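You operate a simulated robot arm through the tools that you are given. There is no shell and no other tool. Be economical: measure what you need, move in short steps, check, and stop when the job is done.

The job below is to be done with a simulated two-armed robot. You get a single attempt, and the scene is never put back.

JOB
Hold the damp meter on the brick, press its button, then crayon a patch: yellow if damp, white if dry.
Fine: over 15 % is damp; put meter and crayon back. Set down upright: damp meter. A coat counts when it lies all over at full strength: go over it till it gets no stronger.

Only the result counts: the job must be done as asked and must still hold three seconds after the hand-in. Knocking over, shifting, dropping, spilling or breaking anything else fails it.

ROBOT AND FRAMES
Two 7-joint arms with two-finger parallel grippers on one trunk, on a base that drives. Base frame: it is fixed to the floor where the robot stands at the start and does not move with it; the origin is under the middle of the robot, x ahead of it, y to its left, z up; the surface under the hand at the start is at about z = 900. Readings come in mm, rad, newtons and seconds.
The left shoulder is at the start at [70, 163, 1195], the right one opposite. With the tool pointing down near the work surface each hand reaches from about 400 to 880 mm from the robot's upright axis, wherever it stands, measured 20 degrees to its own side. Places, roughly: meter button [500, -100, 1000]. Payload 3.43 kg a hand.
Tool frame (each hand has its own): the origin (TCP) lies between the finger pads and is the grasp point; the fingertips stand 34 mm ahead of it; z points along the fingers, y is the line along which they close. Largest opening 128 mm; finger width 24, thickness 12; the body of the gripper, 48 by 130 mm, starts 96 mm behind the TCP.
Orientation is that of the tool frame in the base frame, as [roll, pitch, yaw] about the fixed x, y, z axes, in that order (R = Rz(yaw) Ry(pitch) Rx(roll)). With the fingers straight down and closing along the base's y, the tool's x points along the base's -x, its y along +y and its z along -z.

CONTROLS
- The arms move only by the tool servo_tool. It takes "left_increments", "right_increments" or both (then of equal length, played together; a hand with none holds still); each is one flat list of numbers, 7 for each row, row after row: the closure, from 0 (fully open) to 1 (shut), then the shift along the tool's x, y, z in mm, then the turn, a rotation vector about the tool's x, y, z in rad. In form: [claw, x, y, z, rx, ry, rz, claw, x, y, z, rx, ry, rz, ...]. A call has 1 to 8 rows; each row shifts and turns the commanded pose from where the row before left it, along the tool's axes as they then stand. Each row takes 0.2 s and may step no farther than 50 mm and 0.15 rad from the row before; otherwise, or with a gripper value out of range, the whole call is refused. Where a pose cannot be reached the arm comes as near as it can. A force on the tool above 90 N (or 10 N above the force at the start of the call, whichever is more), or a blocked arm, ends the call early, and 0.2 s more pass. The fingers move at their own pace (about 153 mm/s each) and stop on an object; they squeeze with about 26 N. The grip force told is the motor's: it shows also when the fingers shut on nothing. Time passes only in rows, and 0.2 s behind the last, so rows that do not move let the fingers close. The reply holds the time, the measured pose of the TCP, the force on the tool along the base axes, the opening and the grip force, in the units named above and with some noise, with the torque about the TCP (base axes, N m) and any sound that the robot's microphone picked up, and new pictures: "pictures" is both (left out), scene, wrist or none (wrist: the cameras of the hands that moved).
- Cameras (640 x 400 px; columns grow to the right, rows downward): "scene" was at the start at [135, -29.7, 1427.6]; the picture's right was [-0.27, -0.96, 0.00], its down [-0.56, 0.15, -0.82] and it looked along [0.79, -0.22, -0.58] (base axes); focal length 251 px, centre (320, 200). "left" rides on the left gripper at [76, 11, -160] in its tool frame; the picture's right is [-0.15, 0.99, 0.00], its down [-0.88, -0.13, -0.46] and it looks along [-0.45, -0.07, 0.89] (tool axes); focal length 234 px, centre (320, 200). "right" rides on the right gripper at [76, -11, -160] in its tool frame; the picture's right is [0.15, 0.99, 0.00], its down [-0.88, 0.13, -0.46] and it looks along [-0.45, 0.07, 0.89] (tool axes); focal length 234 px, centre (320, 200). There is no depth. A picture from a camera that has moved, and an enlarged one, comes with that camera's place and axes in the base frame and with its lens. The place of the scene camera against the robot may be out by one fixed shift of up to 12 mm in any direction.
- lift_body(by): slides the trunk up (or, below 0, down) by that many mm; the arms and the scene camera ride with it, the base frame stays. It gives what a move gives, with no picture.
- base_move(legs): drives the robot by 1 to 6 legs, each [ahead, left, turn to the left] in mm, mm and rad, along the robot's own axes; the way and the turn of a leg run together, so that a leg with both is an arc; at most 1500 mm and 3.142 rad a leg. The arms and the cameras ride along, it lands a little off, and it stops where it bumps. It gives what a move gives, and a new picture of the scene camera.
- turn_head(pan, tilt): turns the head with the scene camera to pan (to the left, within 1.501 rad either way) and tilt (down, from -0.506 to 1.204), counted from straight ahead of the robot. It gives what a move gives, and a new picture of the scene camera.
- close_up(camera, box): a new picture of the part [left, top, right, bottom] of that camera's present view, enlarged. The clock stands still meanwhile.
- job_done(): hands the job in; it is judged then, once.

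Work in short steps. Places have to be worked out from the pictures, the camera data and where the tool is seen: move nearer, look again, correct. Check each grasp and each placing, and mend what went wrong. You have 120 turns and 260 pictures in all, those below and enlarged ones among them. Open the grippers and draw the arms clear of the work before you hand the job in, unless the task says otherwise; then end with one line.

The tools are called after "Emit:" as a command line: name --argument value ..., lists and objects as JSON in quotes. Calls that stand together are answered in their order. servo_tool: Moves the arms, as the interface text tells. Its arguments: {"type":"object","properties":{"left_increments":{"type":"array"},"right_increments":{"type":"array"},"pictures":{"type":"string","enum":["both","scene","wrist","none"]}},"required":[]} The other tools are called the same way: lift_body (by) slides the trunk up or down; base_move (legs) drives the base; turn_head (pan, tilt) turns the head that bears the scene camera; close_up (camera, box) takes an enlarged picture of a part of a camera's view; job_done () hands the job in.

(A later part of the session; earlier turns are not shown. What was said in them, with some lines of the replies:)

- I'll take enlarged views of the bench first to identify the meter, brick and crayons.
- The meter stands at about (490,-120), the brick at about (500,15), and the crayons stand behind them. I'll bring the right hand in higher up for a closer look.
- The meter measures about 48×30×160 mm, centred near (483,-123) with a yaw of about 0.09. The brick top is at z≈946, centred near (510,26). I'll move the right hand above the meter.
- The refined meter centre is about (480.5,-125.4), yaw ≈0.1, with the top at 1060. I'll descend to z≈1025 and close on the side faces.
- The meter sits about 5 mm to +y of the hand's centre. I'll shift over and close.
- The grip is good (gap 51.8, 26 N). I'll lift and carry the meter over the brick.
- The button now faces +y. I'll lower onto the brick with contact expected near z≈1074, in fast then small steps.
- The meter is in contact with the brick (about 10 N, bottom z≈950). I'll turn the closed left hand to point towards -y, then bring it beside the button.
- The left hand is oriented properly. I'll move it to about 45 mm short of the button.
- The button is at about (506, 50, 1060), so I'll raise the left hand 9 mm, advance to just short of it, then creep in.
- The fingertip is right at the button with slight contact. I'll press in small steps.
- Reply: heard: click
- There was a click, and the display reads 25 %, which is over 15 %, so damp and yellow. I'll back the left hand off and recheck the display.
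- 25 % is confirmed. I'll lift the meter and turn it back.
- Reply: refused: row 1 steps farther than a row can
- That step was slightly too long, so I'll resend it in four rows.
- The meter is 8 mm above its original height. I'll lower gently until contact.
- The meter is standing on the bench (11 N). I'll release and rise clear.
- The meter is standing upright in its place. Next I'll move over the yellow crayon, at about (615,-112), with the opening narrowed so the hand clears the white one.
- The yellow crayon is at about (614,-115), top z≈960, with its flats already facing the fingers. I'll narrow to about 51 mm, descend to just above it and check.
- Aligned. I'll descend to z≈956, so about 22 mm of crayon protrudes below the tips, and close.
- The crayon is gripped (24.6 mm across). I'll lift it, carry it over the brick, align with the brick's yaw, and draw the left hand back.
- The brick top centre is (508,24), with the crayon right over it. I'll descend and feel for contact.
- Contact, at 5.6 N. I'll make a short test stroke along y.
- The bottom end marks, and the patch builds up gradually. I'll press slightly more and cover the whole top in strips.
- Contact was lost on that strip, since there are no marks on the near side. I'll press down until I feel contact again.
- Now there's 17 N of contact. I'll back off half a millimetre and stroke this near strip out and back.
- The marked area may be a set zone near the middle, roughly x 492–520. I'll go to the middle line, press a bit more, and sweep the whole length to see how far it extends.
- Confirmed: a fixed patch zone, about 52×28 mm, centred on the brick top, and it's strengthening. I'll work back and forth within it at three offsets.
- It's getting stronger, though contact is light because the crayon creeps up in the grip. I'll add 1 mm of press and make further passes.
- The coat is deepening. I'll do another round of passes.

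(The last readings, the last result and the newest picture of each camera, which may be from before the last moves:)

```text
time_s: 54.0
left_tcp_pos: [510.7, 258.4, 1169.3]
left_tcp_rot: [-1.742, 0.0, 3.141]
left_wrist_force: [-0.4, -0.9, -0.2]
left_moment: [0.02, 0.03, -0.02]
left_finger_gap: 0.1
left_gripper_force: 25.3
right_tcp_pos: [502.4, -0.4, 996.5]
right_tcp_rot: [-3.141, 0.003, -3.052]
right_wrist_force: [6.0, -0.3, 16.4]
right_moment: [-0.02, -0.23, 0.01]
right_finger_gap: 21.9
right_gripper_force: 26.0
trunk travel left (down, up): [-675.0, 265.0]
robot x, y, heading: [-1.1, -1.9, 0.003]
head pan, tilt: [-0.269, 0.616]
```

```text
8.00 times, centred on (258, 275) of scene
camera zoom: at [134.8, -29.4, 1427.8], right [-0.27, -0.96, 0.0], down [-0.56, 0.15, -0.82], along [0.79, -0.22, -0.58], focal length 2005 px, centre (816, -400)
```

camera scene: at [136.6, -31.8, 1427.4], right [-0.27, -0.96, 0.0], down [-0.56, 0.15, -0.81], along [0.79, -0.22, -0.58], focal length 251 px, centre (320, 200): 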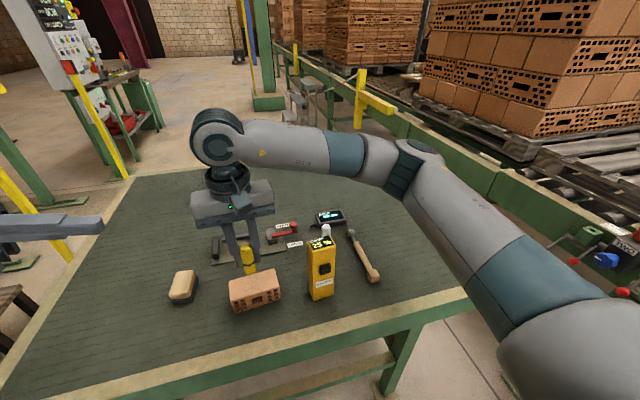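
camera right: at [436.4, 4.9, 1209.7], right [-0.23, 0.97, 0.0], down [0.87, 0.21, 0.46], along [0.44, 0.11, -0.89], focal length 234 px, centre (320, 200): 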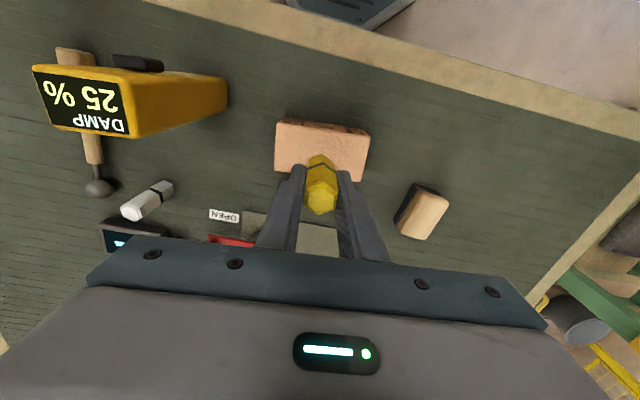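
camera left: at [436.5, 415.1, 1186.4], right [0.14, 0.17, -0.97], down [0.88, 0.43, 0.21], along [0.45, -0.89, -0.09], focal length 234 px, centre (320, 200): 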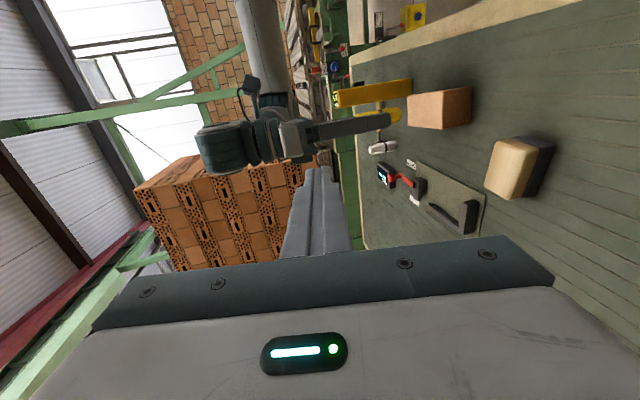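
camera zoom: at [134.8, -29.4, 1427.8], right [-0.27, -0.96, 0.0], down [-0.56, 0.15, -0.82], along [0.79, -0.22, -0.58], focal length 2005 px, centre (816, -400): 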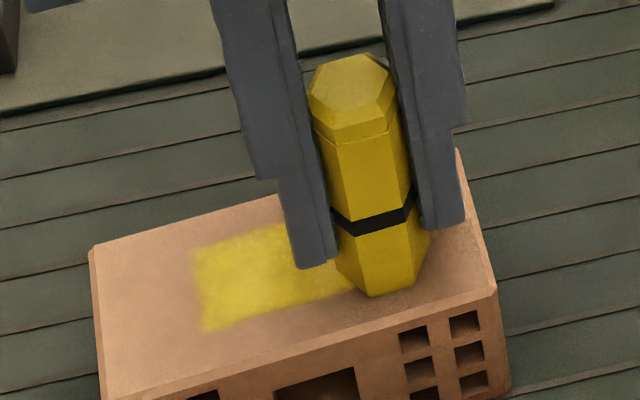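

The crayon has settled onto its flats (gap 21.8) and contact is now firmer at 16 N. I'll ease off slightly, do another full round, then look with the crayon moved aside.

Emit:
servo_tool --right_increments '[1, 0, 0, -0.6, 0, 0, 0, 1, 0, 13, 0, 0, 0, 0, 1, 0, 13, 0, 0, 0, 0, 1, 0, 13, 0, 0, 0, 0, 1, 0, 13, 0, 0, 0, 0, 1, -7, 0, 0, 0, 0, 0, 1, 0, -13, 0, 0, 0, 0, 1, 0, -13, 0, 0, 0, 0]' --pictures "none"

Emit:
servo_tool --right_increments '[1, 0, -13, 0, 0, 0, 0, 1, 0, -13, 0, 0, 0, 0, 1, -7, 0, 0, 0, 0, 0, 1, 0, 13, 0, 0, 0, 0, 1, 0, 13, 0, 0, 0, 0, 1, 0, 13, 0, 0, 0, 0, 1, 0, 13, 0, 0, 0, 0, 1, 0, 0, 0, 0, 0, 0]' --pictures "none"

Emit:
servo_tool --right_increments '[1, 0, 0, -30, 0, 0, 0, 1, -20, 40, -20, 0, 0, 0, 1, -20, 40, 0, 0, 0, 0]' --pictures "none"

Emit:
close_up --camera "scene" --box '[226, 250, 290, 300]'

```text
time_s: 55.8
left_tcp_pos: [509.0, 259.2, 1171.3]
left_tcp_rot: [-1.74, -0.001, -3.14]
left_wrist_force: [-1.1, -0.8, 0.6]
left_moment: [0.0, 0.01, 0.0]
left_finger_gap: 0.1
left_gripper_force: 26.4
right_tcp_pos: [506.6, 28.3, 997.2]
right_tcp_rot: [3.141, 0.0, -3.05]
right_wrist_force: [-0.3, 3.2, 8.0]
right_moment: [0.1, 0.1, 0.02]
right_finger_gap: 21.6
right_gripper_force: 26.2
trunk travel left (down, up): [-675.0, 265.0]
robot x, y, heading: [-0.4, -1.4, -0.0]
head pan, tilt: [-0.269, 0.616]
```

```text
time_s: 57.6
left_tcp_pos: [510.6, 258.0, 1170.6]
left_tcp_rot: [-1.742, 0.0, -3.14]
left_wrist_force: [0.9, 0.4, -0.3]
left_moment: [0.02, -0.02, -0.04]
left_finger_gap: 0.0
left_gripper_force: 26.2
right_tcp_pos: [511.0, 54.0, 998.0]
right_tcp_rot: [-3.14, 0.001, -3.051]
right_wrist_force: [-0.3, 1.0, -1.3]
right_moment: [0.03, 0.0, -0.02]
right_finger_gap: 22.0
right_gripper_force: 25.9
trunk travel left (down, up): [-675.0, 265.0]
robot x, y, heading: [-1.8, -0.1, 0.002]
head pan, tilt: [-0.269, 0.616]
```

```text
time_s: 58.4
left_tcp_pos: [511.0, 260.6, 1169.6]
left_tcp_rot: [-1.74, 0.0, -3.14]
left_wrist_force: [-0.9, 0.6, -0.5]
left_moment: [0.02, -0.01, -0.01]
left_finger_gap: 0.1
left_gripper_force: 26.1
right_tcp_pos: [545.3, 138.9, 1047.2]
right_tcp_rot: [-3.139, 0.0, -3.053]
right_wrist_force: [0.9, -1.3, -1.0]
right_moment: [-0.04, 0.0, 0.03]
right_finger_gap: 21.7
right_gripper_force: 25.9
trunk travel left (down, up): [-675.0, 265.0]
robot x, y, heading: [0.4, -4.3, 0.005]
head pan, tilt: [-0.269, 0.616]
```

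```text
8.00 times, centred on (258, 275) of scene
camera zoom: at [135.3, -27.5, 1427.5], right [-0.27, -0.96, 0.0], down [-0.56, 0.15, -0.82], along [0.79, -0.22, -0.58], focal length 2005 px, centre (816, -400)
```

zoom: 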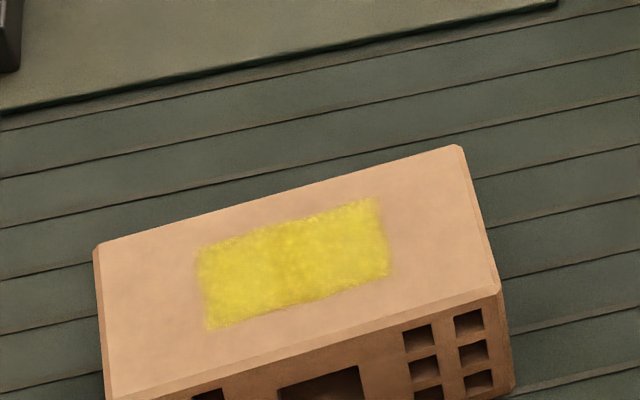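

The patch is nicely yellow, but the edges look slightly weaker. I'll check how the crayon sits in the grip, then do a wider round.

Emit:
close_up --camera "scene" --box '[170, 190, 266, 270]'

Emit:
servo_tool --right_increments '[1, 20, -40, 0, 0, 0, 0, 1, 20, -35, 20, 0, 0, 0, 1, 0, 0, 24, 0, 0, 0, 1, 0, 0, 4, 0, 0, 0, 1, 0, 0, 2, 0, 0, 0, 1, 0, 0, 0, 0, 0, 0]' --pictures "none"

```text
5.00 times, centred on (218, 230) of scene
camera zoom: at [135.3, -27.5, 1427.5], right [-0.27, -0.96, 0.0], down [-0.56, 0.15, -0.82], along [0.79, -0.22, -0.58], focal length 1253 px, centre (830, 50)
```

zoom: 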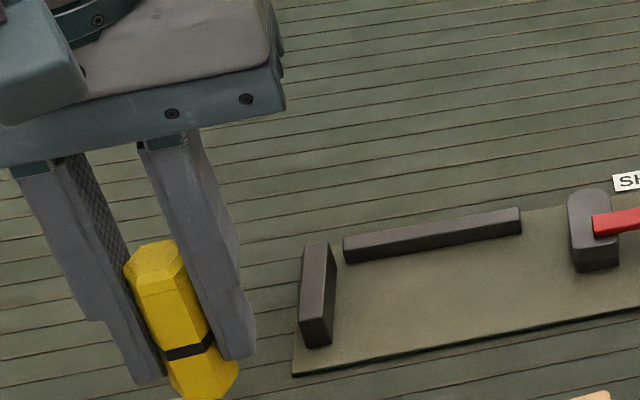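

```text
time_s: 59.8
left_tcp_pos: [511.5, 258.4, 1169.8]
left_tcp_rot: [-1.741, 0.0, -3.14]
left_wrist_force: [0.2, 0.0, -0.5]
left_moment: [-0.02, -0.02, -0.02]
left_finger_gap: 0.1
left_gripper_force: 26.0
right_tcp_pos: [510.8, 60.0, 998.8]
right_tcp_rot: [-3.142, 0.001, -3.052]
right_wrist_force: [0.0, 0.3, 0.2]
right_moment: [0.03, -0.01, 0.0]
right_finger_gap: 22.1
right_gripper_force: 25.7
trunk travel left (down, up): [-675.0, 265.0]
robot x, y, heading: [-0.8, 0.2, 0.003]
head pan, tilt: [-0.269, 0.616]
```

Contact height is reached. I'll do a wider round: x offsets of about -12, -4, +4, +12, and y of ±31.

Emit:
servo_tool --right_increments '[1, -5, 0, 1, 0, 0, 0, 1, 0, -15.5, 0, 0, 0, 0, 1, 0, -15.5, 0, 0, 0, 0, 1, 0, -15.5, 0, 0, 0, 0, 1, 0, -15.5, 0, 0, 0, 0, 1, 8, 0, 0, 0, 0, 0, 1, 0, 15.5, 0, 0, 0, 0, 1, 0, 15.5, 0, 0, 0, 0]' --pictures "none"

Emit:
servo_tool --right_increments '[1, 0, 15.5, 0, 0, 0, 0, 1, 0, 15.5, 0, 0, 0, 0, 1, 8, 0, 0, 0, 0, 0, 1, 0, -15.5, 0, 0, 0, 0, 1, 0, -15.5, 0, 0, 0, 0, 1, 0, -15.5, 0, 0, 0, 0, 1, 0, -15.5, 0, 0, 0, 0, 1, 8, 0, 0, 0, 0, 0]' --pictures "none"

Emit:
servo_tool --right_increments '[1, 0, 15.5, 0, 0, 0, 0, 1, 0, 15.5, 0, 0, 0, 0, 1, 0, 15.5, 0, 0, 0, 0, 1, 0, 15.5, 0, 0, 0, 0, 1, -8, 0, 0, 0, 0, 0, 1, -8, 0, 0, 0, 0, 0, 1, -8, 0, 0, 0, 0, 0, 1, 0, 0, 0, 0, 0, 0]' --pictures "none"

Emit:
close_up --camera "scene" --box '[226, 250, 290, 300]'

```text
time_s: 61.6
left_tcp_pos: [510.0, 258.6, 1170.1]
left_tcp_rot: [-1.741, 0.0, -3.141]
left_wrist_force: [0.2, 0.9, 0.2]
left_moment: [-0.04, 0.0, -0.01]
left_finger_gap: 0.0
left_gripper_force: 25.5
right_tcp_pos: [512.2, 28.1, 997.7]
right_tcp_rot: [3.141, 0.0, -3.051]
right_wrist_force: [0.6, -0.5, 2.8]
right_moment: [-0.04, -0.01, -0.01]
right_finger_gap: 21.5
right_gripper_force: 25.9
trunk travel left (down, up): [-675.0, 265.0]
robot x, y, heading: [1.6, 0.7, -0.001]
head pan, tilt: [-0.269, 0.616]
```

```text
time_s: 63.4
left_tcp_pos: [510.6, 258.4, 1171.2]
left_tcp_rot: [-1.745, 0.0, -3.141]
left_wrist_force: [-0.3, 0.1, 0.6]
left_moment: [-0.02, 0.0, 0.01]
left_finger_gap: 0.3
left_gripper_force: 26.3
right_tcp_pos: [498.8, -6.5, 996.1]
right_tcp_rot: [-3.139, 0.001, -3.055]
right_wrist_force: [8.0, 2.1, 17.7]
right_moment: [0.1, -0.43, 0.01]
right_finger_gap: 21.9
right_gripper_force: 26.2
trunk travel left (down, up): [-675.0, 265.0]
robot x, y, heading: [0.9, -2.7, -0.003]
head pan, tilt: [-0.269, 0.616]
```

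```text
time_s: 65.2
left_tcp_pos: [511.2, 258.5, 1169.7]
left_tcp_rot: [-1.742, 0.001, -3.139]
left_wrist_force: [0.5, -1.0, -0.3]
left_moment: [0.01, 0.02, -0.03]
left_finger_gap: 0.0
left_gripper_force: 26.3
right_tcp_pos: [516.2, 60.9, 996.3]
right_tcp_rot: [-3.141, 0.0, -3.049]
right_wrist_force: [-0.2, 0.5, -1.1]
right_moment: [-0.02, 0.02, 0.0]
right_finger_gap: 22.1
right_gripper_force: 26.2
trunk travel left (down, up): [-675.0, 265.0]
robot x, y, heading: [-2.1, -3.0, 0.002]
head pan, tilt: [-0.269, 0.616]
```

```text
8.00 times, centred on (258, 275) of scene
camera zoom: at [135.0, -29.7, 1427.5], right [-0.27, -0.96, 0.0], down [-0.56, 0.15, -0.82], along [0.79, -0.22, -0.58], focal length 2005 px, centre (816, -400)
```

zoom: 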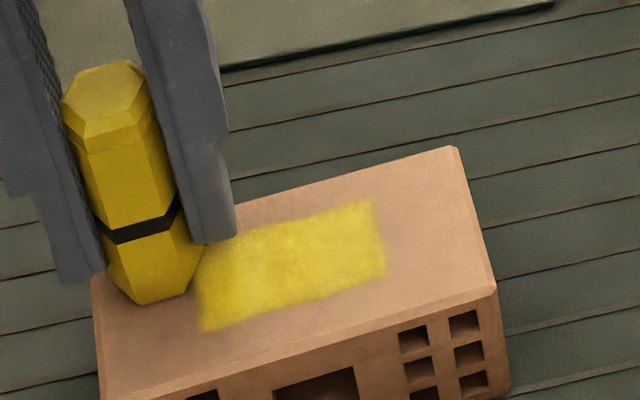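

It's more uniform. I'll do another round with slightly more pressure to check that it has saturated.

Emit:
servo_tool --right_increments '[1, 2, 0, 0.8, 0, 0, 0, 1, 0, -15.5, 0, 0, 0, 0, 1, 0, -15.5, 0, 0, 0, 0, 1, 0, -15.5, 0, 0, 0, 0, 1, 0, -15.5, 0, 0, 0, 0, 1, 7, 0, 0, 0, 0, 0, 1, 0, 15.5, 0, 0, 0, 0, 1, 0, 15.5, 0, 0, 0, 0]' --pictures "none"

Emit:
servo_tool --right_increments '[1, 0, 15.5, 0, 0, 0, 0, 1, 0, 15.5, 0, 0, 0, 0, 1, 7, 0, 0, 0, 0, 0, 1, 0, -15.5, 0, 0, 0, 0, 1, 0, -15.5, 0, 0, 0, 0, 1, 0, -15.5, 0, 0, 0, 0, 1, 0, -15.5, 0, 0, 0, 0, 1, 7, 0, 0, 0, 0, 0]' --pictures "none"

Emit:
servo_tool --right_increments '[1, 0, 15.5, 0.3, 0, 0, 0, 1, 0, 15.5, 0, 0, 0, 0, 1, 0, 15.5, 0, 0, 0, 0, 1, 0, 15.5, 0, 0, 0, 0, 1, -8, 0, 0, 0, 0, 0, 1, -8, 0, 0, 0, 0, 0, 1, 0, 0, -30, 0, 0, 0, 1, -20, 40, -20, 0, 0, 0]' --pictures "none"

Emit:
close_up --camera "scene" --box '[226, 250, 290, 300]'

```text
time_s: 67.0
left_tcp_pos: [509.2, 258.7, 1170.4]
left_tcp_rot: [-1.74, -0.001, -3.141]
left_wrist_force: [0.7, 0.5, -0.1]
left_moment: [0.0, -0.01, -0.03]
left_finger_gap: 0.0
left_gripper_force: 26.0
right_tcp_pos: [509.7, 27.6, 995.4]
right_tcp_rot: [3.142, 0.0, -3.051]
right_wrist_force: [-0.6, -4.3, 10.9]
right_moment: [-0.19, 0.11, 0.05]
right_finger_gap: 21.9
right_gripper_force: 25.8
trunk travel left (down, up): [-675.0, 265.0]
robot x, y, heading: [-0.2, -1.3, 0.001]
head pan, tilt: [-0.269, 0.616]
```

```text
time_s: 68.8
left_tcp_pos: [510.5, 258.2, 1169.7]
left_tcp_rot: [-1.743, 0.001, -3.139]
left_wrist_force: [-0.3, 0.2, 0.0]
left_moment: [0.0, -0.02, -0.01]
left_finger_gap: 0.0
left_gripper_force: 26.7
right_tcp_pos: [498.7, -3.6, 996.1]
right_tcp_rot: [-3.14, 0.004, -3.052]
right_wrist_force: [6.6, -0.5, 13.8]
right_moment: [-0.01, -0.28, 0.01]
right_finger_gap: 21.7
right_gripper_force: 26.0
trunk travel left (down, up): [-675.0, 265.0]
robot x, y, heading: [2.9, -1.9, 0.001]
head pan, tilt: [-0.269, 0.616]
```

```text
time_s: 70.6
left_tcp_pos: [510.9, 261.2, 1170.5]
left_tcp_rot: [-1.738, 0.001, -3.14]
left_wrist_force: [0.1, -0.3, -0.7]
left_moment: [-0.04, -0.02, 0.01]
left_finger_gap: 0.0
left_gripper_force: 25.9
right_tcp_pos: [525.9, 103.3, 1044.2]
right_tcp_rot: [-3.138, -0.002, -3.053]
right_wrist_force: [-0.2, 1.2, -1.2]
right_moment: [-0.06, 0.02, 0.0]
right_finger_gap: 21.9
right_gripper_force: 26.0
trunk travel left (down, up): [-675.0, 265.0]
robot x, y, heading: [-0.0, 0.7, 0.002]
head pan, tilt: [-0.269, 0.616]
```

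```text
8.00 times, centred on (258, 275) of scene
camera zoom: at [135.4, -25.8, 1427.5], right [-0.27, -0.96, 0.0], down [-0.56, 0.15, -0.82], along [0.79, -0.22, -0.58], focal length 2005 px, centre (816, -400)
```

zoom: 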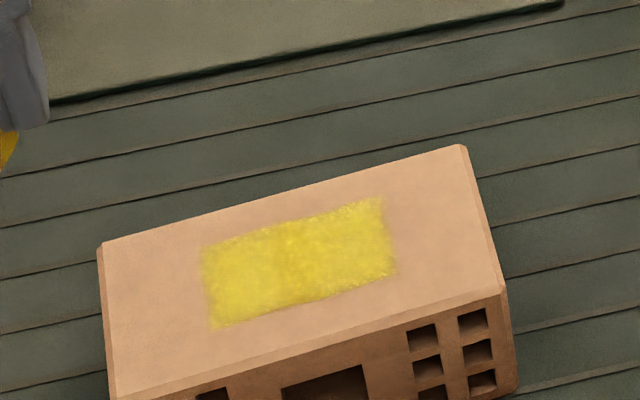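

Emit:
close_up --camera "scene" --box '[242, 270, 282, 295]'

Emit:
servo_tool --right_increments '[1, 20, -40, 20, 0, 0, 0, 1, 0, 0, 28, 0, 0, 0, 1, 0, 0, 2.5, 0, 0, 0, 1, 0, -15.5, 0, 0, 0, 0, 1, 0, -15.5, 0, 0, 0, 0, 1, 0, -15.5, 0, 0, 0, 0, 1, 0, -15.5, 0, 0, 0, 0, 1, 6, 0, 0, 0, 0, 0]' --pictures "none"

```text
16.00 times, centred on (262, 282) of scene
camera zoom: at [135.4, -25.8, 1427.5], right [-0.27, -0.96, 0.0], down [-0.56, 0.15, -0.82], along [0.79, -0.22, -0.58], focal length 4010 px, centre (1248, -1120)
```

zoom: 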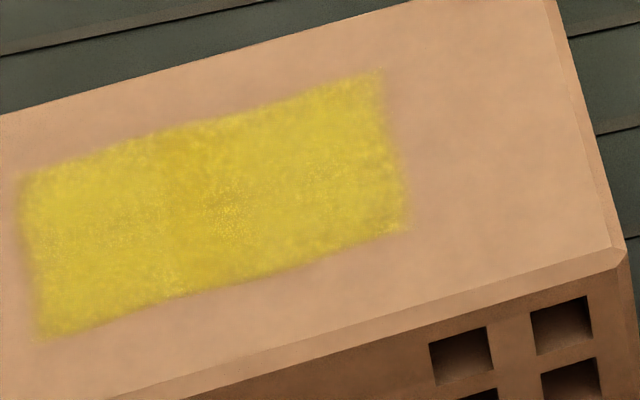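

```text
time_s: 72.4
left_tcp_pos: [510.6, 257.0, 1170.4]
left_tcp_rot: [-1.742, -0.001, -3.141]
left_wrist_force: [0.4, 1.1, 0.0]
left_moment: [-0.02, -0.01, 0.05]
left_finger_gap: 0.1
left_gripper_force: 26.3
right_tcp_pos: [509.7, -7.1, 994.0]
right_tcp_rot: [-3.14, 0.002, -3.053]
right_wrist_force: [9.3, 0.2, 19.9]
right_moment: [0.02, -0.16, -0.01]
right_finger_gap: 22.0
right_gripper_force: 25.9
trunk travel left (down, up): [-675.0, 265.0]
robot x, y, heading: [-0.7, -1.0, 0.002]
head pan, tilt: [-0.269, 0.616]
```

Force is 20 N with firm contact, so I'll ease off a touch and do more back-and-forth, with extra on the left half, which looks slightly thinner.

Emit:
servo_tool --right_increments '[1, 0, 15.5, -0.5, 0, 0, 0, 1, 0, 15.5, 0, 0, 0, 0, 1, 0, 15.5, 0, 0, 0, 0, 1, 0, 15.5, 0, 0, 0, 0, 1, 8, 0, 0, 0, 0, 0, 1, 0, -15.5, 0, 0, 0, 0, 1, 0, -15.5, 0, 0, 0, 0, 1, 0, 15.5, 0, 0, 0, 0]' --pictures "none"

Emit:
servo_tool --right_increments '[1, 0, 15.5, 0, 0, 0, 0, 1, -8, 0, 0.3, 0, 0, 0, 1, 0, -15.5, 0, 0, 0, 0, 1, 0, -15.5, 0, 0, 0, 0, 1, 0, 15.5, 0, 0, 0, 0, 1, 0, 15.5, 0, 0, 0, 0, 1, -8, 0, 0.3, 0, 0, 0, 1, 0, -15.5, 0, 0, 0, 0]' --pictures "none"

Emit:
servo_tool --right_increments '[1, 0, -15.5, 0, 0, 0, 0, 1, 0, -15.5, 0, 0, 0, 0, 1, 0, -15.5, 0, 0, 0, 0, 1, 0, 15.5, 0, 0, 0, 0, 1, 0, 15.5, 0, 0, 0, 0, 1, 0, 15.5, 0, 0, 0, 0, 1, 0, 15.5, -30, 0, 0, 0, 1, -20, 40, -20, 0, 0, 0]' --pictures "none"

Emit:
close_up --camera "scene" --box '[242, 270, 282, 295]'

```text
time_s: 74.2
left_tcp_pos: [511.4, 261.2, 1169.3]
left_tcp_rot: [-1.742, -0.002, -3.138]
left_wrist_force: [-0.6, -0.6, 0.4]
left_moment: [0.01, -0.02, -0.01]
left_finger_gap: 0.1
left_gripper_force: 25.8
right_tcp_pos: [495.9, 44.7, 994.5]
right_tcp_rot: [-3.14, 0.0, -3.05]
right_wrist_force: [0.2, 0.3, -0.7]
right_moment: [-0.04, -0.03, 0.0]
right_finger_gap: 21.7
right_gripper_force: 26.4
trunk travel left (down, up): [-675.0, 265.0]
robot x, y, heading: [1.7, 3.5, 0.0]
head pan, tilt: [-0.269, 0.616]
```

```text
time_s: 76.0
left_tcp_pos: [509.6, 257.9, 1169.7]
left_tcp_rot: [-1.742, -0.001, -3.139]
left_wrist_force: [0.7, -0.6, 0.1]
left_moment: [0.01, 0.02, 0.02]
left_finger_gap: 0.0
left_gripper_force: 25.6
right_tcp_pos: [513.6, 44.0, 993.9]
right_tcp_rot: [3.139, 0.0, -3.052]
right_wrist_force: [0.1, -0.7, 0.4]
right_moment: [0.03, 0.02, 0.02]
right_finger_gap: 21.9
right_gripper_force: 25.6
trunk travel left (down, up): [-675.0, 265.0]
robot x, y, heading: [0.6, 0.2, 0.004]
head pan, tilt: [-0.269, 0.616]
```

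```text
time_s: 77.8
left_tcp_pos: [509.8, 261.2, 1168.8]
left_tcp_rot: [-1.74, -0.001, -3.14]
left_wrist_force: [-0.6, -0.4, -0.8]
left_moment: [-0.07, -0.01, -0.01]
left_finger_gap: 0.0
left_gripper_force: 26.0
right_tcp_pos: [525.8, 102.2, 1043.4]
right_tcp_rot: [-3.14, 0.001, -3.051]
right_wrist_force: [-0.2, 0.8, -0.7]
right_moment: [-0.02, 0.0, 0.02]
right_finger_gap: 21.7
right_gripper_force: 26.1
trunk travel left (down, up): [-675.0, 265.0]
robot x, y, heading: [4.4, 0.3, 0.001]
head pan, tilt: [-0.269, 0.616]
```

```text
16.00 times, centred on (262, 282) of scene
camera zoom: at [134.9, -26.7, 1427.5], right [-0.27, -0.96, 0.0], down [-0.56, 0.15, -0.82], along [0.79, -0.22, -0.58], focal length 4010 px, centre (1248, -1120)
```

zoom: 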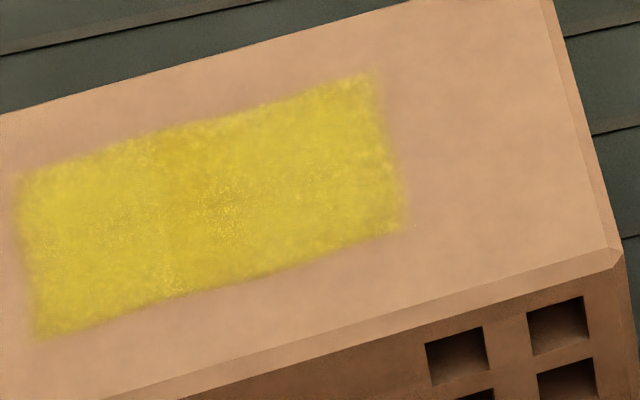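

The coat now looks even and barely changes. I'll do one last confirming round with firm pressure, mainly the left half and edges.

Emit:
servo_tool --right_increments '[1, 20, -40, 20, 0, 0, 0, 1, 0, -5, 29, 0, 0, 0, 1, 0, 0, 2, 0, 0, 0, 1, 0, -15, 0, 0, 0, 0, 1, 0, 15, 0, 0, 0, 0, 1, 6, 0, 0, 0, 0, 0, 1, 0, -15, 0, 0, 0, 0, 1, 0, 15, 0, 0, 0, 0]' --pictures "none"

Emit:
servo_tool --right_increments '[1, 7, 0, 0.3, 0, 0, 0, 1, 0, -15, 0, 0, 0, 0, 1, 0, 15, 0, 0, 0, 0, 1, 4, 0, 0, 0, 0, 0, 1, 0, -15, 0, 0, 0, 0, 1, 0, -15, 0, 0, 0, 0, 1, 0, -15, 0, 0, 0, 0, 1, 0, -10, 0, 0, 0, 0]' --pictures "none"

Emit:
servo_tool --right_increments '[1, -8, 0, 0, 0, 0, 0, 1, 0, 15, 0, 0, 0, 0, 1, 0, 15, 0, 0, 0, 0, 1, 0, 15, 0, 0, 0, 0, 1, -8, 10, 0, 0, 0, 0, 1, 0, -15, 0.3, 0, 0, 0, 1, 0, -15, 0, 0, 0, 0, 1, 0, -15, 0, 0, 0, 0]' --pictures "none"

Emit:
servo_tool --right_increments '[1, 0, -10, 0, 0, 0, 0, 1, -6, 0, 0, 0, 0, 0, 1, 0, 15, 0, 0, 0, 0, 1, 0, 15, 0, 0, 0, 0, 1, 0, 15, 0, 0, 0, 0, 1, 0, 10, 0, 0, 0, 0, 1, 0, 0, -30, 0, 0, 0, 1, -20, 40, -20, 0, 0, 0]' --pictures "none"

Emit:
close_up --camera "scene" --box '[242, 270, 282, 295]'

```text
time_s: 79.6
left_tcp_pos: [510.2, 255.9, 1172.0]
left_tcp_rot: [-1.74, 0.001, -3.141]
left_wrist_force: [-0.7, 0.0, 0.2]
left_moment: [0.01, 0.05, -0.01]
left_finger_gap: 0.2
left_gripper_force: 25.8
right_tcp_pos: [504.8, 49.5, 993.8]
right_tcp_rot: [-3.138, 0.001, -3.053]
right_wrist_force: [0.6, -8.2, 18.8]
right_moment: [-0.4, 0.2, 0.07]
right_finger_gap: 21.8
right_gripper_force: 26.0
trunk travel left (down, up): [-675.0, 265.0]
robot x, y, heading: [-0.5, -1.5, -0.003]
head pan, tilt: [-0.269, 0.616]
```

```text
time_s: 81.4
left_tcp_pos: [509.8, 258.9, 1170.8]
left_tcp_rot: [-1.742, 0.0, -3.141]
left_wrist_force: [-0.5, 0.2, 0.0]
left_moment: [0.0, 0.03, -0.01]
left_finger_gap: 0.1
left_gripper_force: 26.1
right_tcp_pos: [499.5, -3.0, 994.0]
right_tcp_rot: [3.141, -0.001, -3.052]
right_wrist_force: [-1.1, 2.8, 9.8]
right_moment: [0.14, 0.12, -0.06]
right_finger_gap: 21.7
right_gripper_force: 25.8
trunk travel left (down, up): [-675.0, 265.0]
robot x, y, heading: [1.9, -0.2, 0.002]
head pan, tilt: [-0.269, 0.616]
```

```text
time_s: 83.2
left_tcp_pos: [510.7, 257.2, 1169.7]
left_tcp_rot: [-1.742, -0.002, -3.14]
left_wrist_force: [-0.1, 0.0, -0.2]
left_moment: [-0.02, 0.01, 0.02]
left_finger_gap: 0.0
left_gripper_force: 26.5
right_tcp_pos: [514.8, 8.3, 993.9]
right_tcp_rot: [-3.141, 0.001, -3.051]
right_wrist_force: [-0.3, 1.1, 3.4]
right_moment: [0.05, 0.04, 0.02]
right_finger_gap: 21.7
right_gripper_force: 26.4
trunk travel left (down, up): [-675.0, 265.0]
robot x, y, heading: [0.7, 1.0, -0.002]
head pan, tilt: [-0.269, 0.616]
```

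```text
time_s: 85.0
left_tcp_pos: [510.5, 261.9, 1168.4]
left_tcp_rot: [-1.739, -0.001, -3.138]
left_wrist_force: [0.1, 0.3, -0.4]
left_moment: [-0.05, 0.03, -0.01]
left_finger_gap: 0.0
left_gripper_force: 26.1
right_tcp_pos: [535.5, 99.5, 1042.7]
right_tcp_rot: [-3.139, -0.001, -3.051]
right_wrist_force: [-0.2, -0.4, -1.0]
right_moment: [-0.03, 0.02, 0.01]
right_finger_gap: 21.5
right_gripper_force: 26.7
trunk travel left (down, up): [-675.0, 265.0]
robot x, y, heading: [1.4, -2.7, -0.001]
head pan, tilt: [-0.269, 0.616]
```

```text
16.00 times, centred on (262, 282) of scene
camera zoom: at [135.3, -25.4, 1427.5], right [-0.26, -0.96, 0.0], down [-0.56, 0.15, -0.82], along [0.79, -0.22, -0.58], focal length 4010 px, centre (1248, -1120)
```

zoom: 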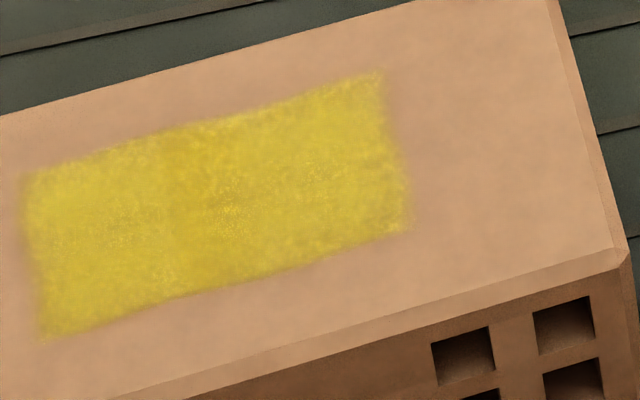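

No further strengthening, so the coat is complete. I'll carry the crayon back above its original spot.

Emit:
servo_tool --right_increments '[1, 0, 0, -45, 0, 0, 0.09, 1, -16, -43, 0, 0, 0, 0, 1, -16, -43, 0, 0, 0, 0, 1, -16, -43, 0, 0, 0, 0, 1, -16, -43, 0, 0, 0, 0, 1, -15, -42, 0, 0, 0, 0, 1, 0, 0, 0, 0, 0, 0]' --pictures "both"

Emit:
close_up --camera "scene" --box '[270, 170, 366, 260]'

Emit:
close_up --camera "right" --box '[220, 100, 420, 250]'

```text
time_s: 86.6
left_tcp_pos: [509.8, 259.9, 1170.4]
left_tcp_rot: [-1.742, 0.0, -3.14]
left_wrist_force: [0.2, 0.4, 0.0]
left_moment: [-0.03, -0.01, 0.0]
left_finger_gap: 0.0
left_gripper_force: 26.2
right_tcp_pos: [607.6, -116.2, 1086.9]
right_tcp_rot: [-3.14, 0.0, 3.141]
right_wrist_force: [-0.2, -0.1, -0.7]
right_moment: [-0.01, -0.01, -0.01]
right_finger_gap: 21.7
right_gripper_force: 25.8
trunk travel left (down, up): [-675.0, 265.0]
robot x, y, heading: [2.3, 0.5, 0.003]
head pan, tilt: [-0.269, 0.616]
camera scene: at [135.2, -28.1, 1427.5], right [-0.26, -0.96, 0.0], down [-0.56, 0.15, -0.82], along [0.79, -0.22, -0.58], focal length 251 px, centre (320, 200)
camera right: at [533.2, -129.5, 1245.5], right [-0.15, 0.99, 0.0], down [0.88, 0.13, 0.46], along [0.45, 0.07, -0.89], focal length 234 px, centre (320, 200)
```

scene: 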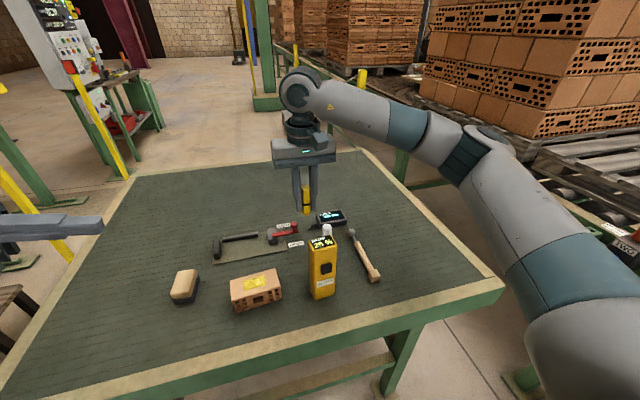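
right: 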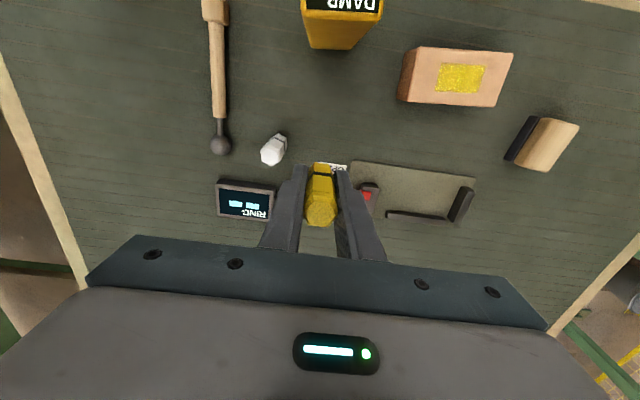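

```text
4.44 times, centred on (318, 215) of scene
camera zoom: at [135.2, -28.1, 1427.5], right [-0.26, -0.96, 0.0], down [-0.56, 0.15, -0.82], along [0.79, -0.22, -0.58], focal length 1114 px, centre (329, 133)
```

zoom: 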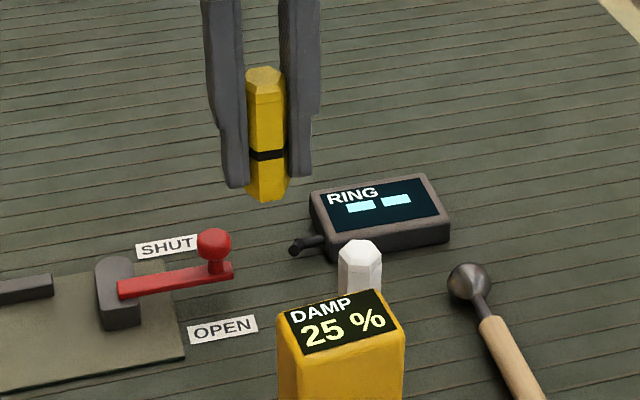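

```text
2.67 times, centred on (320, 175) of right
camera zoom: at [533.2, -129.5, 1245.5], right [-0.15, 0.99, 0.0], down [0.88, 0.13, 0.46], along [0.45, 0.07, -0.89], focal length 624 px, centre (320, 267)
```

zoom: 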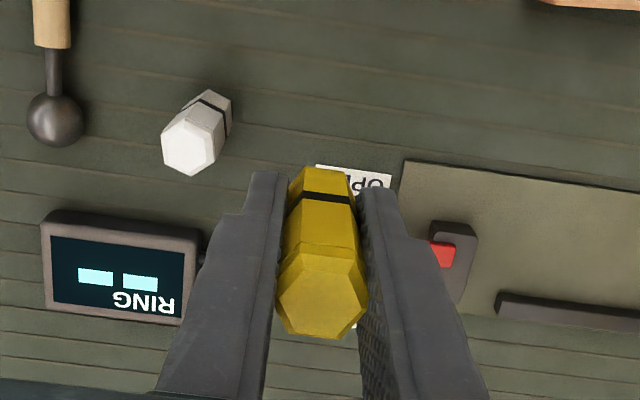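

The crayon hangs upright. I'll correct to x≈614 and descend to about 8 mm above standing height.

Emit:
servo_tool --right_increments '[1, -6, 1, 40, 0, 0, 0, 1, 0, 0, 45, 0, 0, 0, 1, 0, 0, 40, 0, 0, 0, 1, 0, 0, 10, 0, 0, 0, 1, 0, 0, 0, 0, 0, 0]' --pictures "none"

Emit:
close_up --camera "scene" --box '[270, 200, 366, 260]'

```text
time_s: 87.8
left_tcp_pos: [510.5, 258.6, 1169.1]
left_tcp_rot: [-1.741, 0.0, -3.139]
left_wrist_force: [-0.4, 0.3, 0.4]
left_moment: [-0.01, 0.0, -0.01]
left_finger_gap: 0.0
left_gripper_force: 26.1
right_tcp_pos: [617.3, -114.2, 954.1]
right_tcp_rot: [-3.141, 0.0, 3.14]
right_wrist_force: [-0.1, -0.3, -0.1]
right_moment: [0.04, 0.01, 0.01]
right_finger_gap: 21.9
right_gripper_force: 26.0
trunk travel left (down, up): [-675.0, 265.0]
robot x, y, heading: [-0.3, 2.2, -0.001]
head pan, tilt: [-0.269, 0.616]
```

```text
6.67 times, centred on (318, 230) of scene
camera zoom: at [135.0, -29.6, 1427.5], right [-0.27, -0.96, 0.0], down [-0.56, 0.15, -0.82], along [0.79, -0.22, -0.58], focal length 1671 px, centre (333, 0)
```

zoom: 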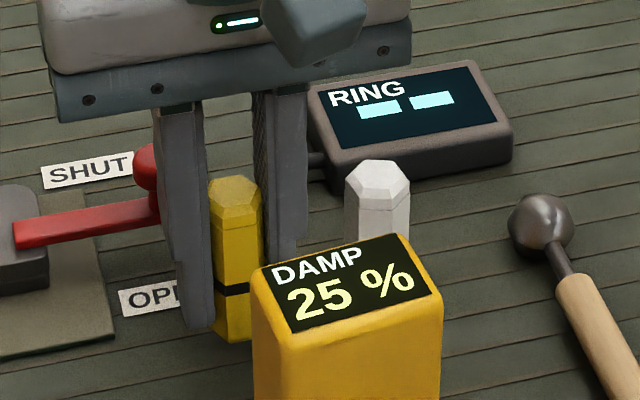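

Emit:
servo_tool --right_increments '[1, 2, 0, 4, 0, 0, 0, 1, 0, 0, 2, 0, 0, 0, 1, 0, 0, 0, 0, 0, 0]' --pictures "none"

Emit:
servo_tool --right_increments '[1, 0, 0, 2, 0, 0, 0, 1, 0, 0, 0, 0, 0, 0]' --pictures "none"

Emit:
servo_tool --right_increments '[1, 0, 0, 1.5, 0, 0, 0, 1, 0, 0, 0, 0, 0, 0]' --pictures "none"

```text
time_s: 88.6
left_tcp_pos: [510.6, 257.9, 1171.0]
left_tcp_rot: [-1.742, -0.002, -3.14]
left_wrist_force: [0.4, -0.7, 0.6]
left_moment: [0.0, -0.02, -0.01]
left_finger_gap: 0.1
left_gripper_force: 26.1
right_tcp_pos: [614.5, -115.7, 948.0]
right_tcp_rot: [-3.141, 0.001, 3.142]
right_wrist_force: [0.1, -0.1, -0.1]
right_moment: [-0.01, 0.03, 0.02]
right_finger_gap: 22.0
right_gripper_force: 25.7
trunk travel left (down, up): [-675.0, 265.0]
robot x, y, heading: [-1.5, 1.2, -0.002]
head pan, tilt: [-0.269, 0.616]
```

```text
time_s: 89.2
left_tcp_pos: [510.9, 257.4, 1170.3]
left_tcp_rot: [-1.741, 0.001, -3.14]
left_wrist_force: [0.3, -0.1, -0.5]
left_moment: [0.0, -0.01, -0.03]
left_finger_gap: 0.0
left_gripper_force: 26.0
right_tcp_pos: [615.4, -116.2, 944.7]
right_tcp_rot: [3.14, 0.0, -3.141]
right_wrist_force: [0.7, -1.2, -0.4]
right_moment: [0.0, -0.05, 0.01]
right_finger_gap: 21.7
right_gripper_force: 26.2
trunk travel left (down, up): [-675.0, 265.0]
robot x, y, heading: [-1.5, -2.4, -0.001]
head pan, tilt: [-0.269, 0.616]
```

```text
time_s: 89.8
left_tcp_pos: [509.5, 259.0, 1168.9]
left_tcp_rot: [-1.744, -0.001, -3.139]
left_wrist_force: [0.6, 0.5, -0.1]
left_moment: [-0.03, -0.01, 0.03]
left_finger_gap: 0.1
left_gripper_force: 26.2
right_tcp_pos: [616.3, -116.9, 943.4]
right_tcp_rot: [3.141, 0.0, 3.142]
right_wrist_force: [-0.6, 0.0, 1.9]
right_moment: [0.02, 0.04, 0.0]
right_finger_gap: 22.2
right_gripper_force: 26.1
trunk travel left (down, up): [-675.0, 265.0]
robot x, y, heading: [0.4, 2.8, 0.001]
head pan, tilt: [-0.269, 0.616]
```

Emit:
servo_tool --right_increments '[1, 0, 0, 1, 0, 0, 0, 1, 0, 0, 0, 0, 0, 0]' --pictures "none"

Emit:
close_up --camera "scene" --box '[270, 200, 366, 260]'

```text
time_s: 90.4
left_tcp_pos: [510.1, 258.7, 1169.9]
left_tcp_rot: [-1.742, 0.0, -3.14]
left_wrist_force: [0.8, 0.4, -0.7]
left_moment: [-0.01, 0.02, -0.03]
left_finger_gap: 0.1
left_gripper_force: 26.1
right_tcp_pos: [615.1, -116.7, 943.0]
right_tcp_rot: [3.141, -0.001, -3.141]
right_wrist_force: [0.3, 0.8, 6.1]
right_moment: [0.01, 0.05, -0.01]
right_finger_gap: 21.9
right_gripper_force: 26.0
trunk travel left (down, up): [-675.0, 265.0]
robot x, y, heading: [1.0, 1.3, 0.001]
head pan, tilt: [-0.269, 0.616]
```

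```text
6.67 times, centred on (318, 230) of scene
camera zoom: at [134.3, -29.4, 1427.7], right [-0.27, -0.96, 0.0], down [-0.56, 0.15, -0.82], along [0.79, -0.22, -0.58], focal length 1671 px, centre (333, 0)
```

zoom: 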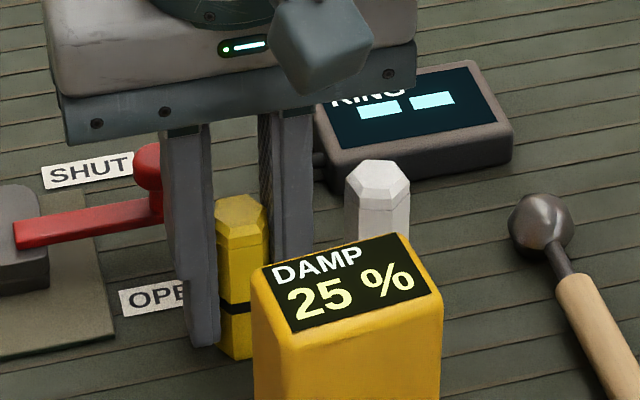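

The crayon stands on the bench (6 N). I'll release gently and rise.

Emit:
servo_tool --right_increments '[0.75, 0, 0, 0, 0, 0, 0, 0.62, 0, 0, 0, 0, 0, 0, 0.62, 0, 0, -20, 0, 0, 0, 0.62, 0, 0, -40, 0, 0, 0, 0.62, 0, 0, -40, 0, 0, 0, 0.5, 0, 0, -40, 0, 0, 0]' --pictures "both"

Emit:
close_up --camera "scene" --box '[160, 190, 400, 340]'

Emit:
close_up --camera "right" --box '[220, 90, 380, 190]'

```text
time_s: 91.8
left_tcp_pos: [510.1, 258.4, 1169.2]
left_tcp_rot: [-1.742, 0.001, -3.138]
left_wrist_force: [0.3, -0.5, 0.1]
left_moment: [-0.01, -0.01, 0.02]
left_finger_gap: 0.1
left_gripper_force: 26.0
right_tcp_pos: [613.3, -116.1, 1081.2]
right_tcp_rot: [3.141, 0.0, -3.14]
right_wrist_force: [-0.8, 0.4, 0.3]
right_moment: [0.01, 0.01, 0.0]
right_finger_gap: 64.0
right_gripper_force: 0.1
trunk travel left (down, up): [-675.0, 265.0]
robot x, y, heading: [2.2, -1.3, -0.0]
head pan, tilt: [-0.269, 0.616]
camera scene: at [134.1, -29.1, 1427.6], right [-0.27, -0.96, 0.0], down [-0.56, 0.15, -0.82], along [0.79, -0.22, -0.58], focal length 251 px, centre (320, 200)
camera right: at [539.0, -128.0, 1241.2], right [-0.15, 0.99, 0.0], down [0.88, 0.13, 0.46], along [0.45, 0.07, -0.89], focal length 234 px, centre (320, 200)
```

scene: 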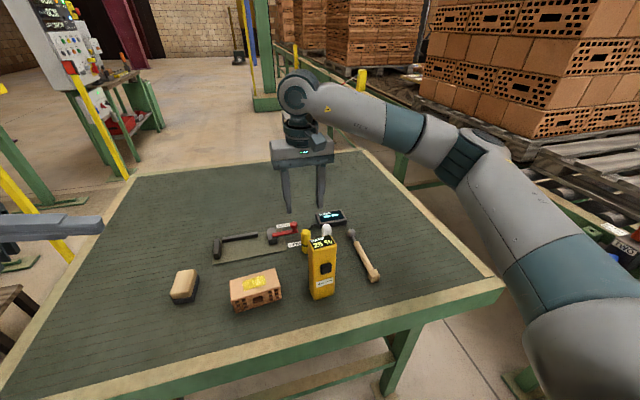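
right: 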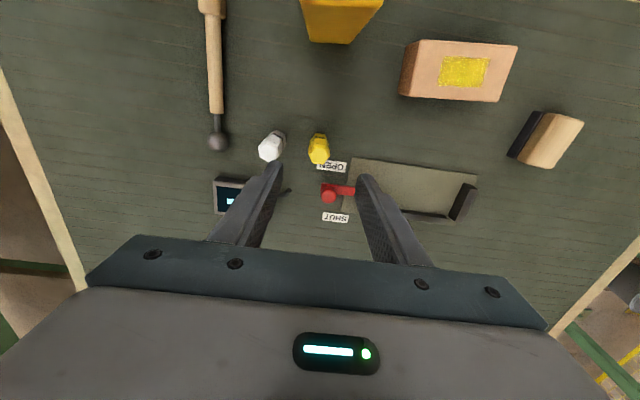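

```text
2.67 times, centred on (280, 265) of scene
camera zoom: at [134.1, -29.1, 1427.6], right [-0.27, -0.96, 0.0], down [-0.56, 0.15, -0.82], along [0.79, -0.22, -0.58], focal length 668 px, centre (427, 27)
```

zoom: 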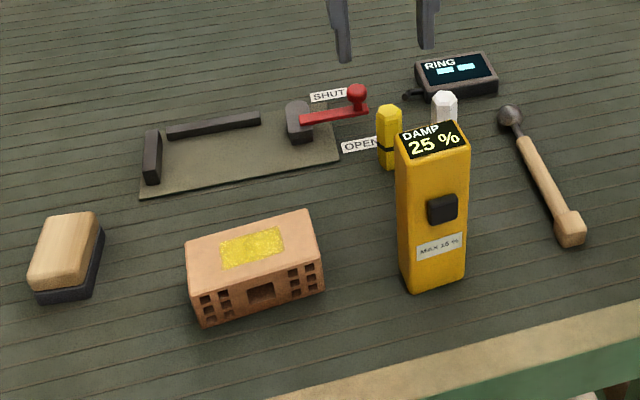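

```text
4.00 times, centred on (300, 140) of right
camera zoom: at [539.0, -128.0, 1241.2], right [-0.15, 0.99, 0.0], down [0.88, 0.13, 0.46], along [0.45, 0.07, -0.89], focal length 937 px, centre (400, 440)
```

zoom: 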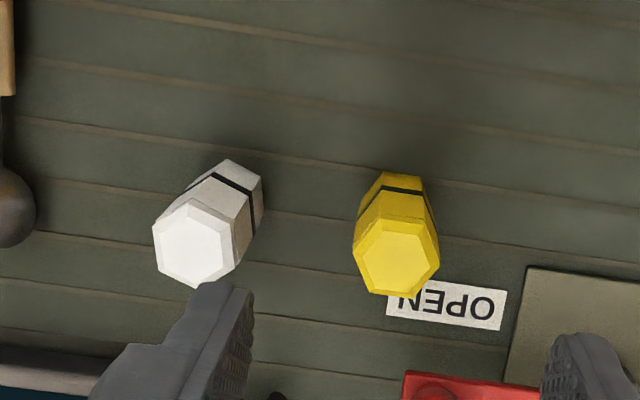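

Everything is back in place: meter upright, crayon standing, patch yellow. I'll raise the right hand clear and open both grippers.

Emit:
servo_tool --right_increments '[0.3, 0, 0, -45, 0, 0, 0, 0, 0, 0, -45, 0, 0, 0, 0, 0, 0, -45, 0, 0, 0, 0, 40, -20, 0, 0, 0, 0, 0, 40, -20, 0, 0, 0, 0]' --left_increments '[0, 0, -20, -30, 0, 0, 0, 0, 0, -20, -30, 0, 0, 0, 0, 0, 0, 0, 0, 0, 0, 0, 0, 0, 0, 0, 0, 0, 0, 0, 0, 0, 0, 0, 0]' --pictures "scene"

```text
time_s: 93.0
left_tcp_pos: [507.7, 309.1, 1221.6]
left_tcp_rot: [-1.743, 0.003, -3.141]
left_wrist_force: [0.2, -0.2, 0.3]
left_moment: [0.01, -0.02, 0.0]
left_finger_gap: 127.9
left_gripper_force: 0.1
right_tcp_pos: [533.1, -159.1, 1213.8]
right_tcp_rot: [3.14, -0.001, 3.14]
right_wrist_force: [0.0, -0.1, 0.0]
right_moment: [0.0, -0.04, 0.0]
right_finger_gap: 128.0
right_gripper_force: 0.0
trunk travel left (down, up): [-675.0, 265.0]
robot x, y, heading: [1.2, -0.4, -0.0]
head pan, tilt: [-0.269, 0.616]
camera scene: at [133.6, -31.1, 1427.7], right [-0.26, -0.96, 0.0], down [-0.56, 0.15, -0.82], along [0.79, -0.22, -0.58], focal length 251 px, centre (320, 200)
```

scene: 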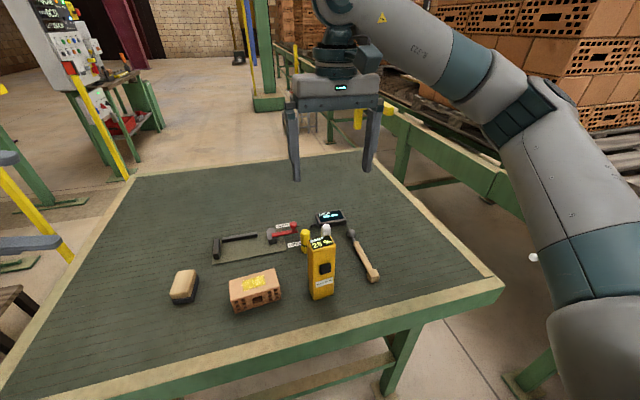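

The arms are clear and the grippers open, so I'm handing in.

Emit:
job_done

```text
The job is handed in.
```

The meter read 25 % on the brick, which is damp, so I crayoned a yellow patch until it got no stronger, then set the meter back upright and the yellow crayon back in its place.
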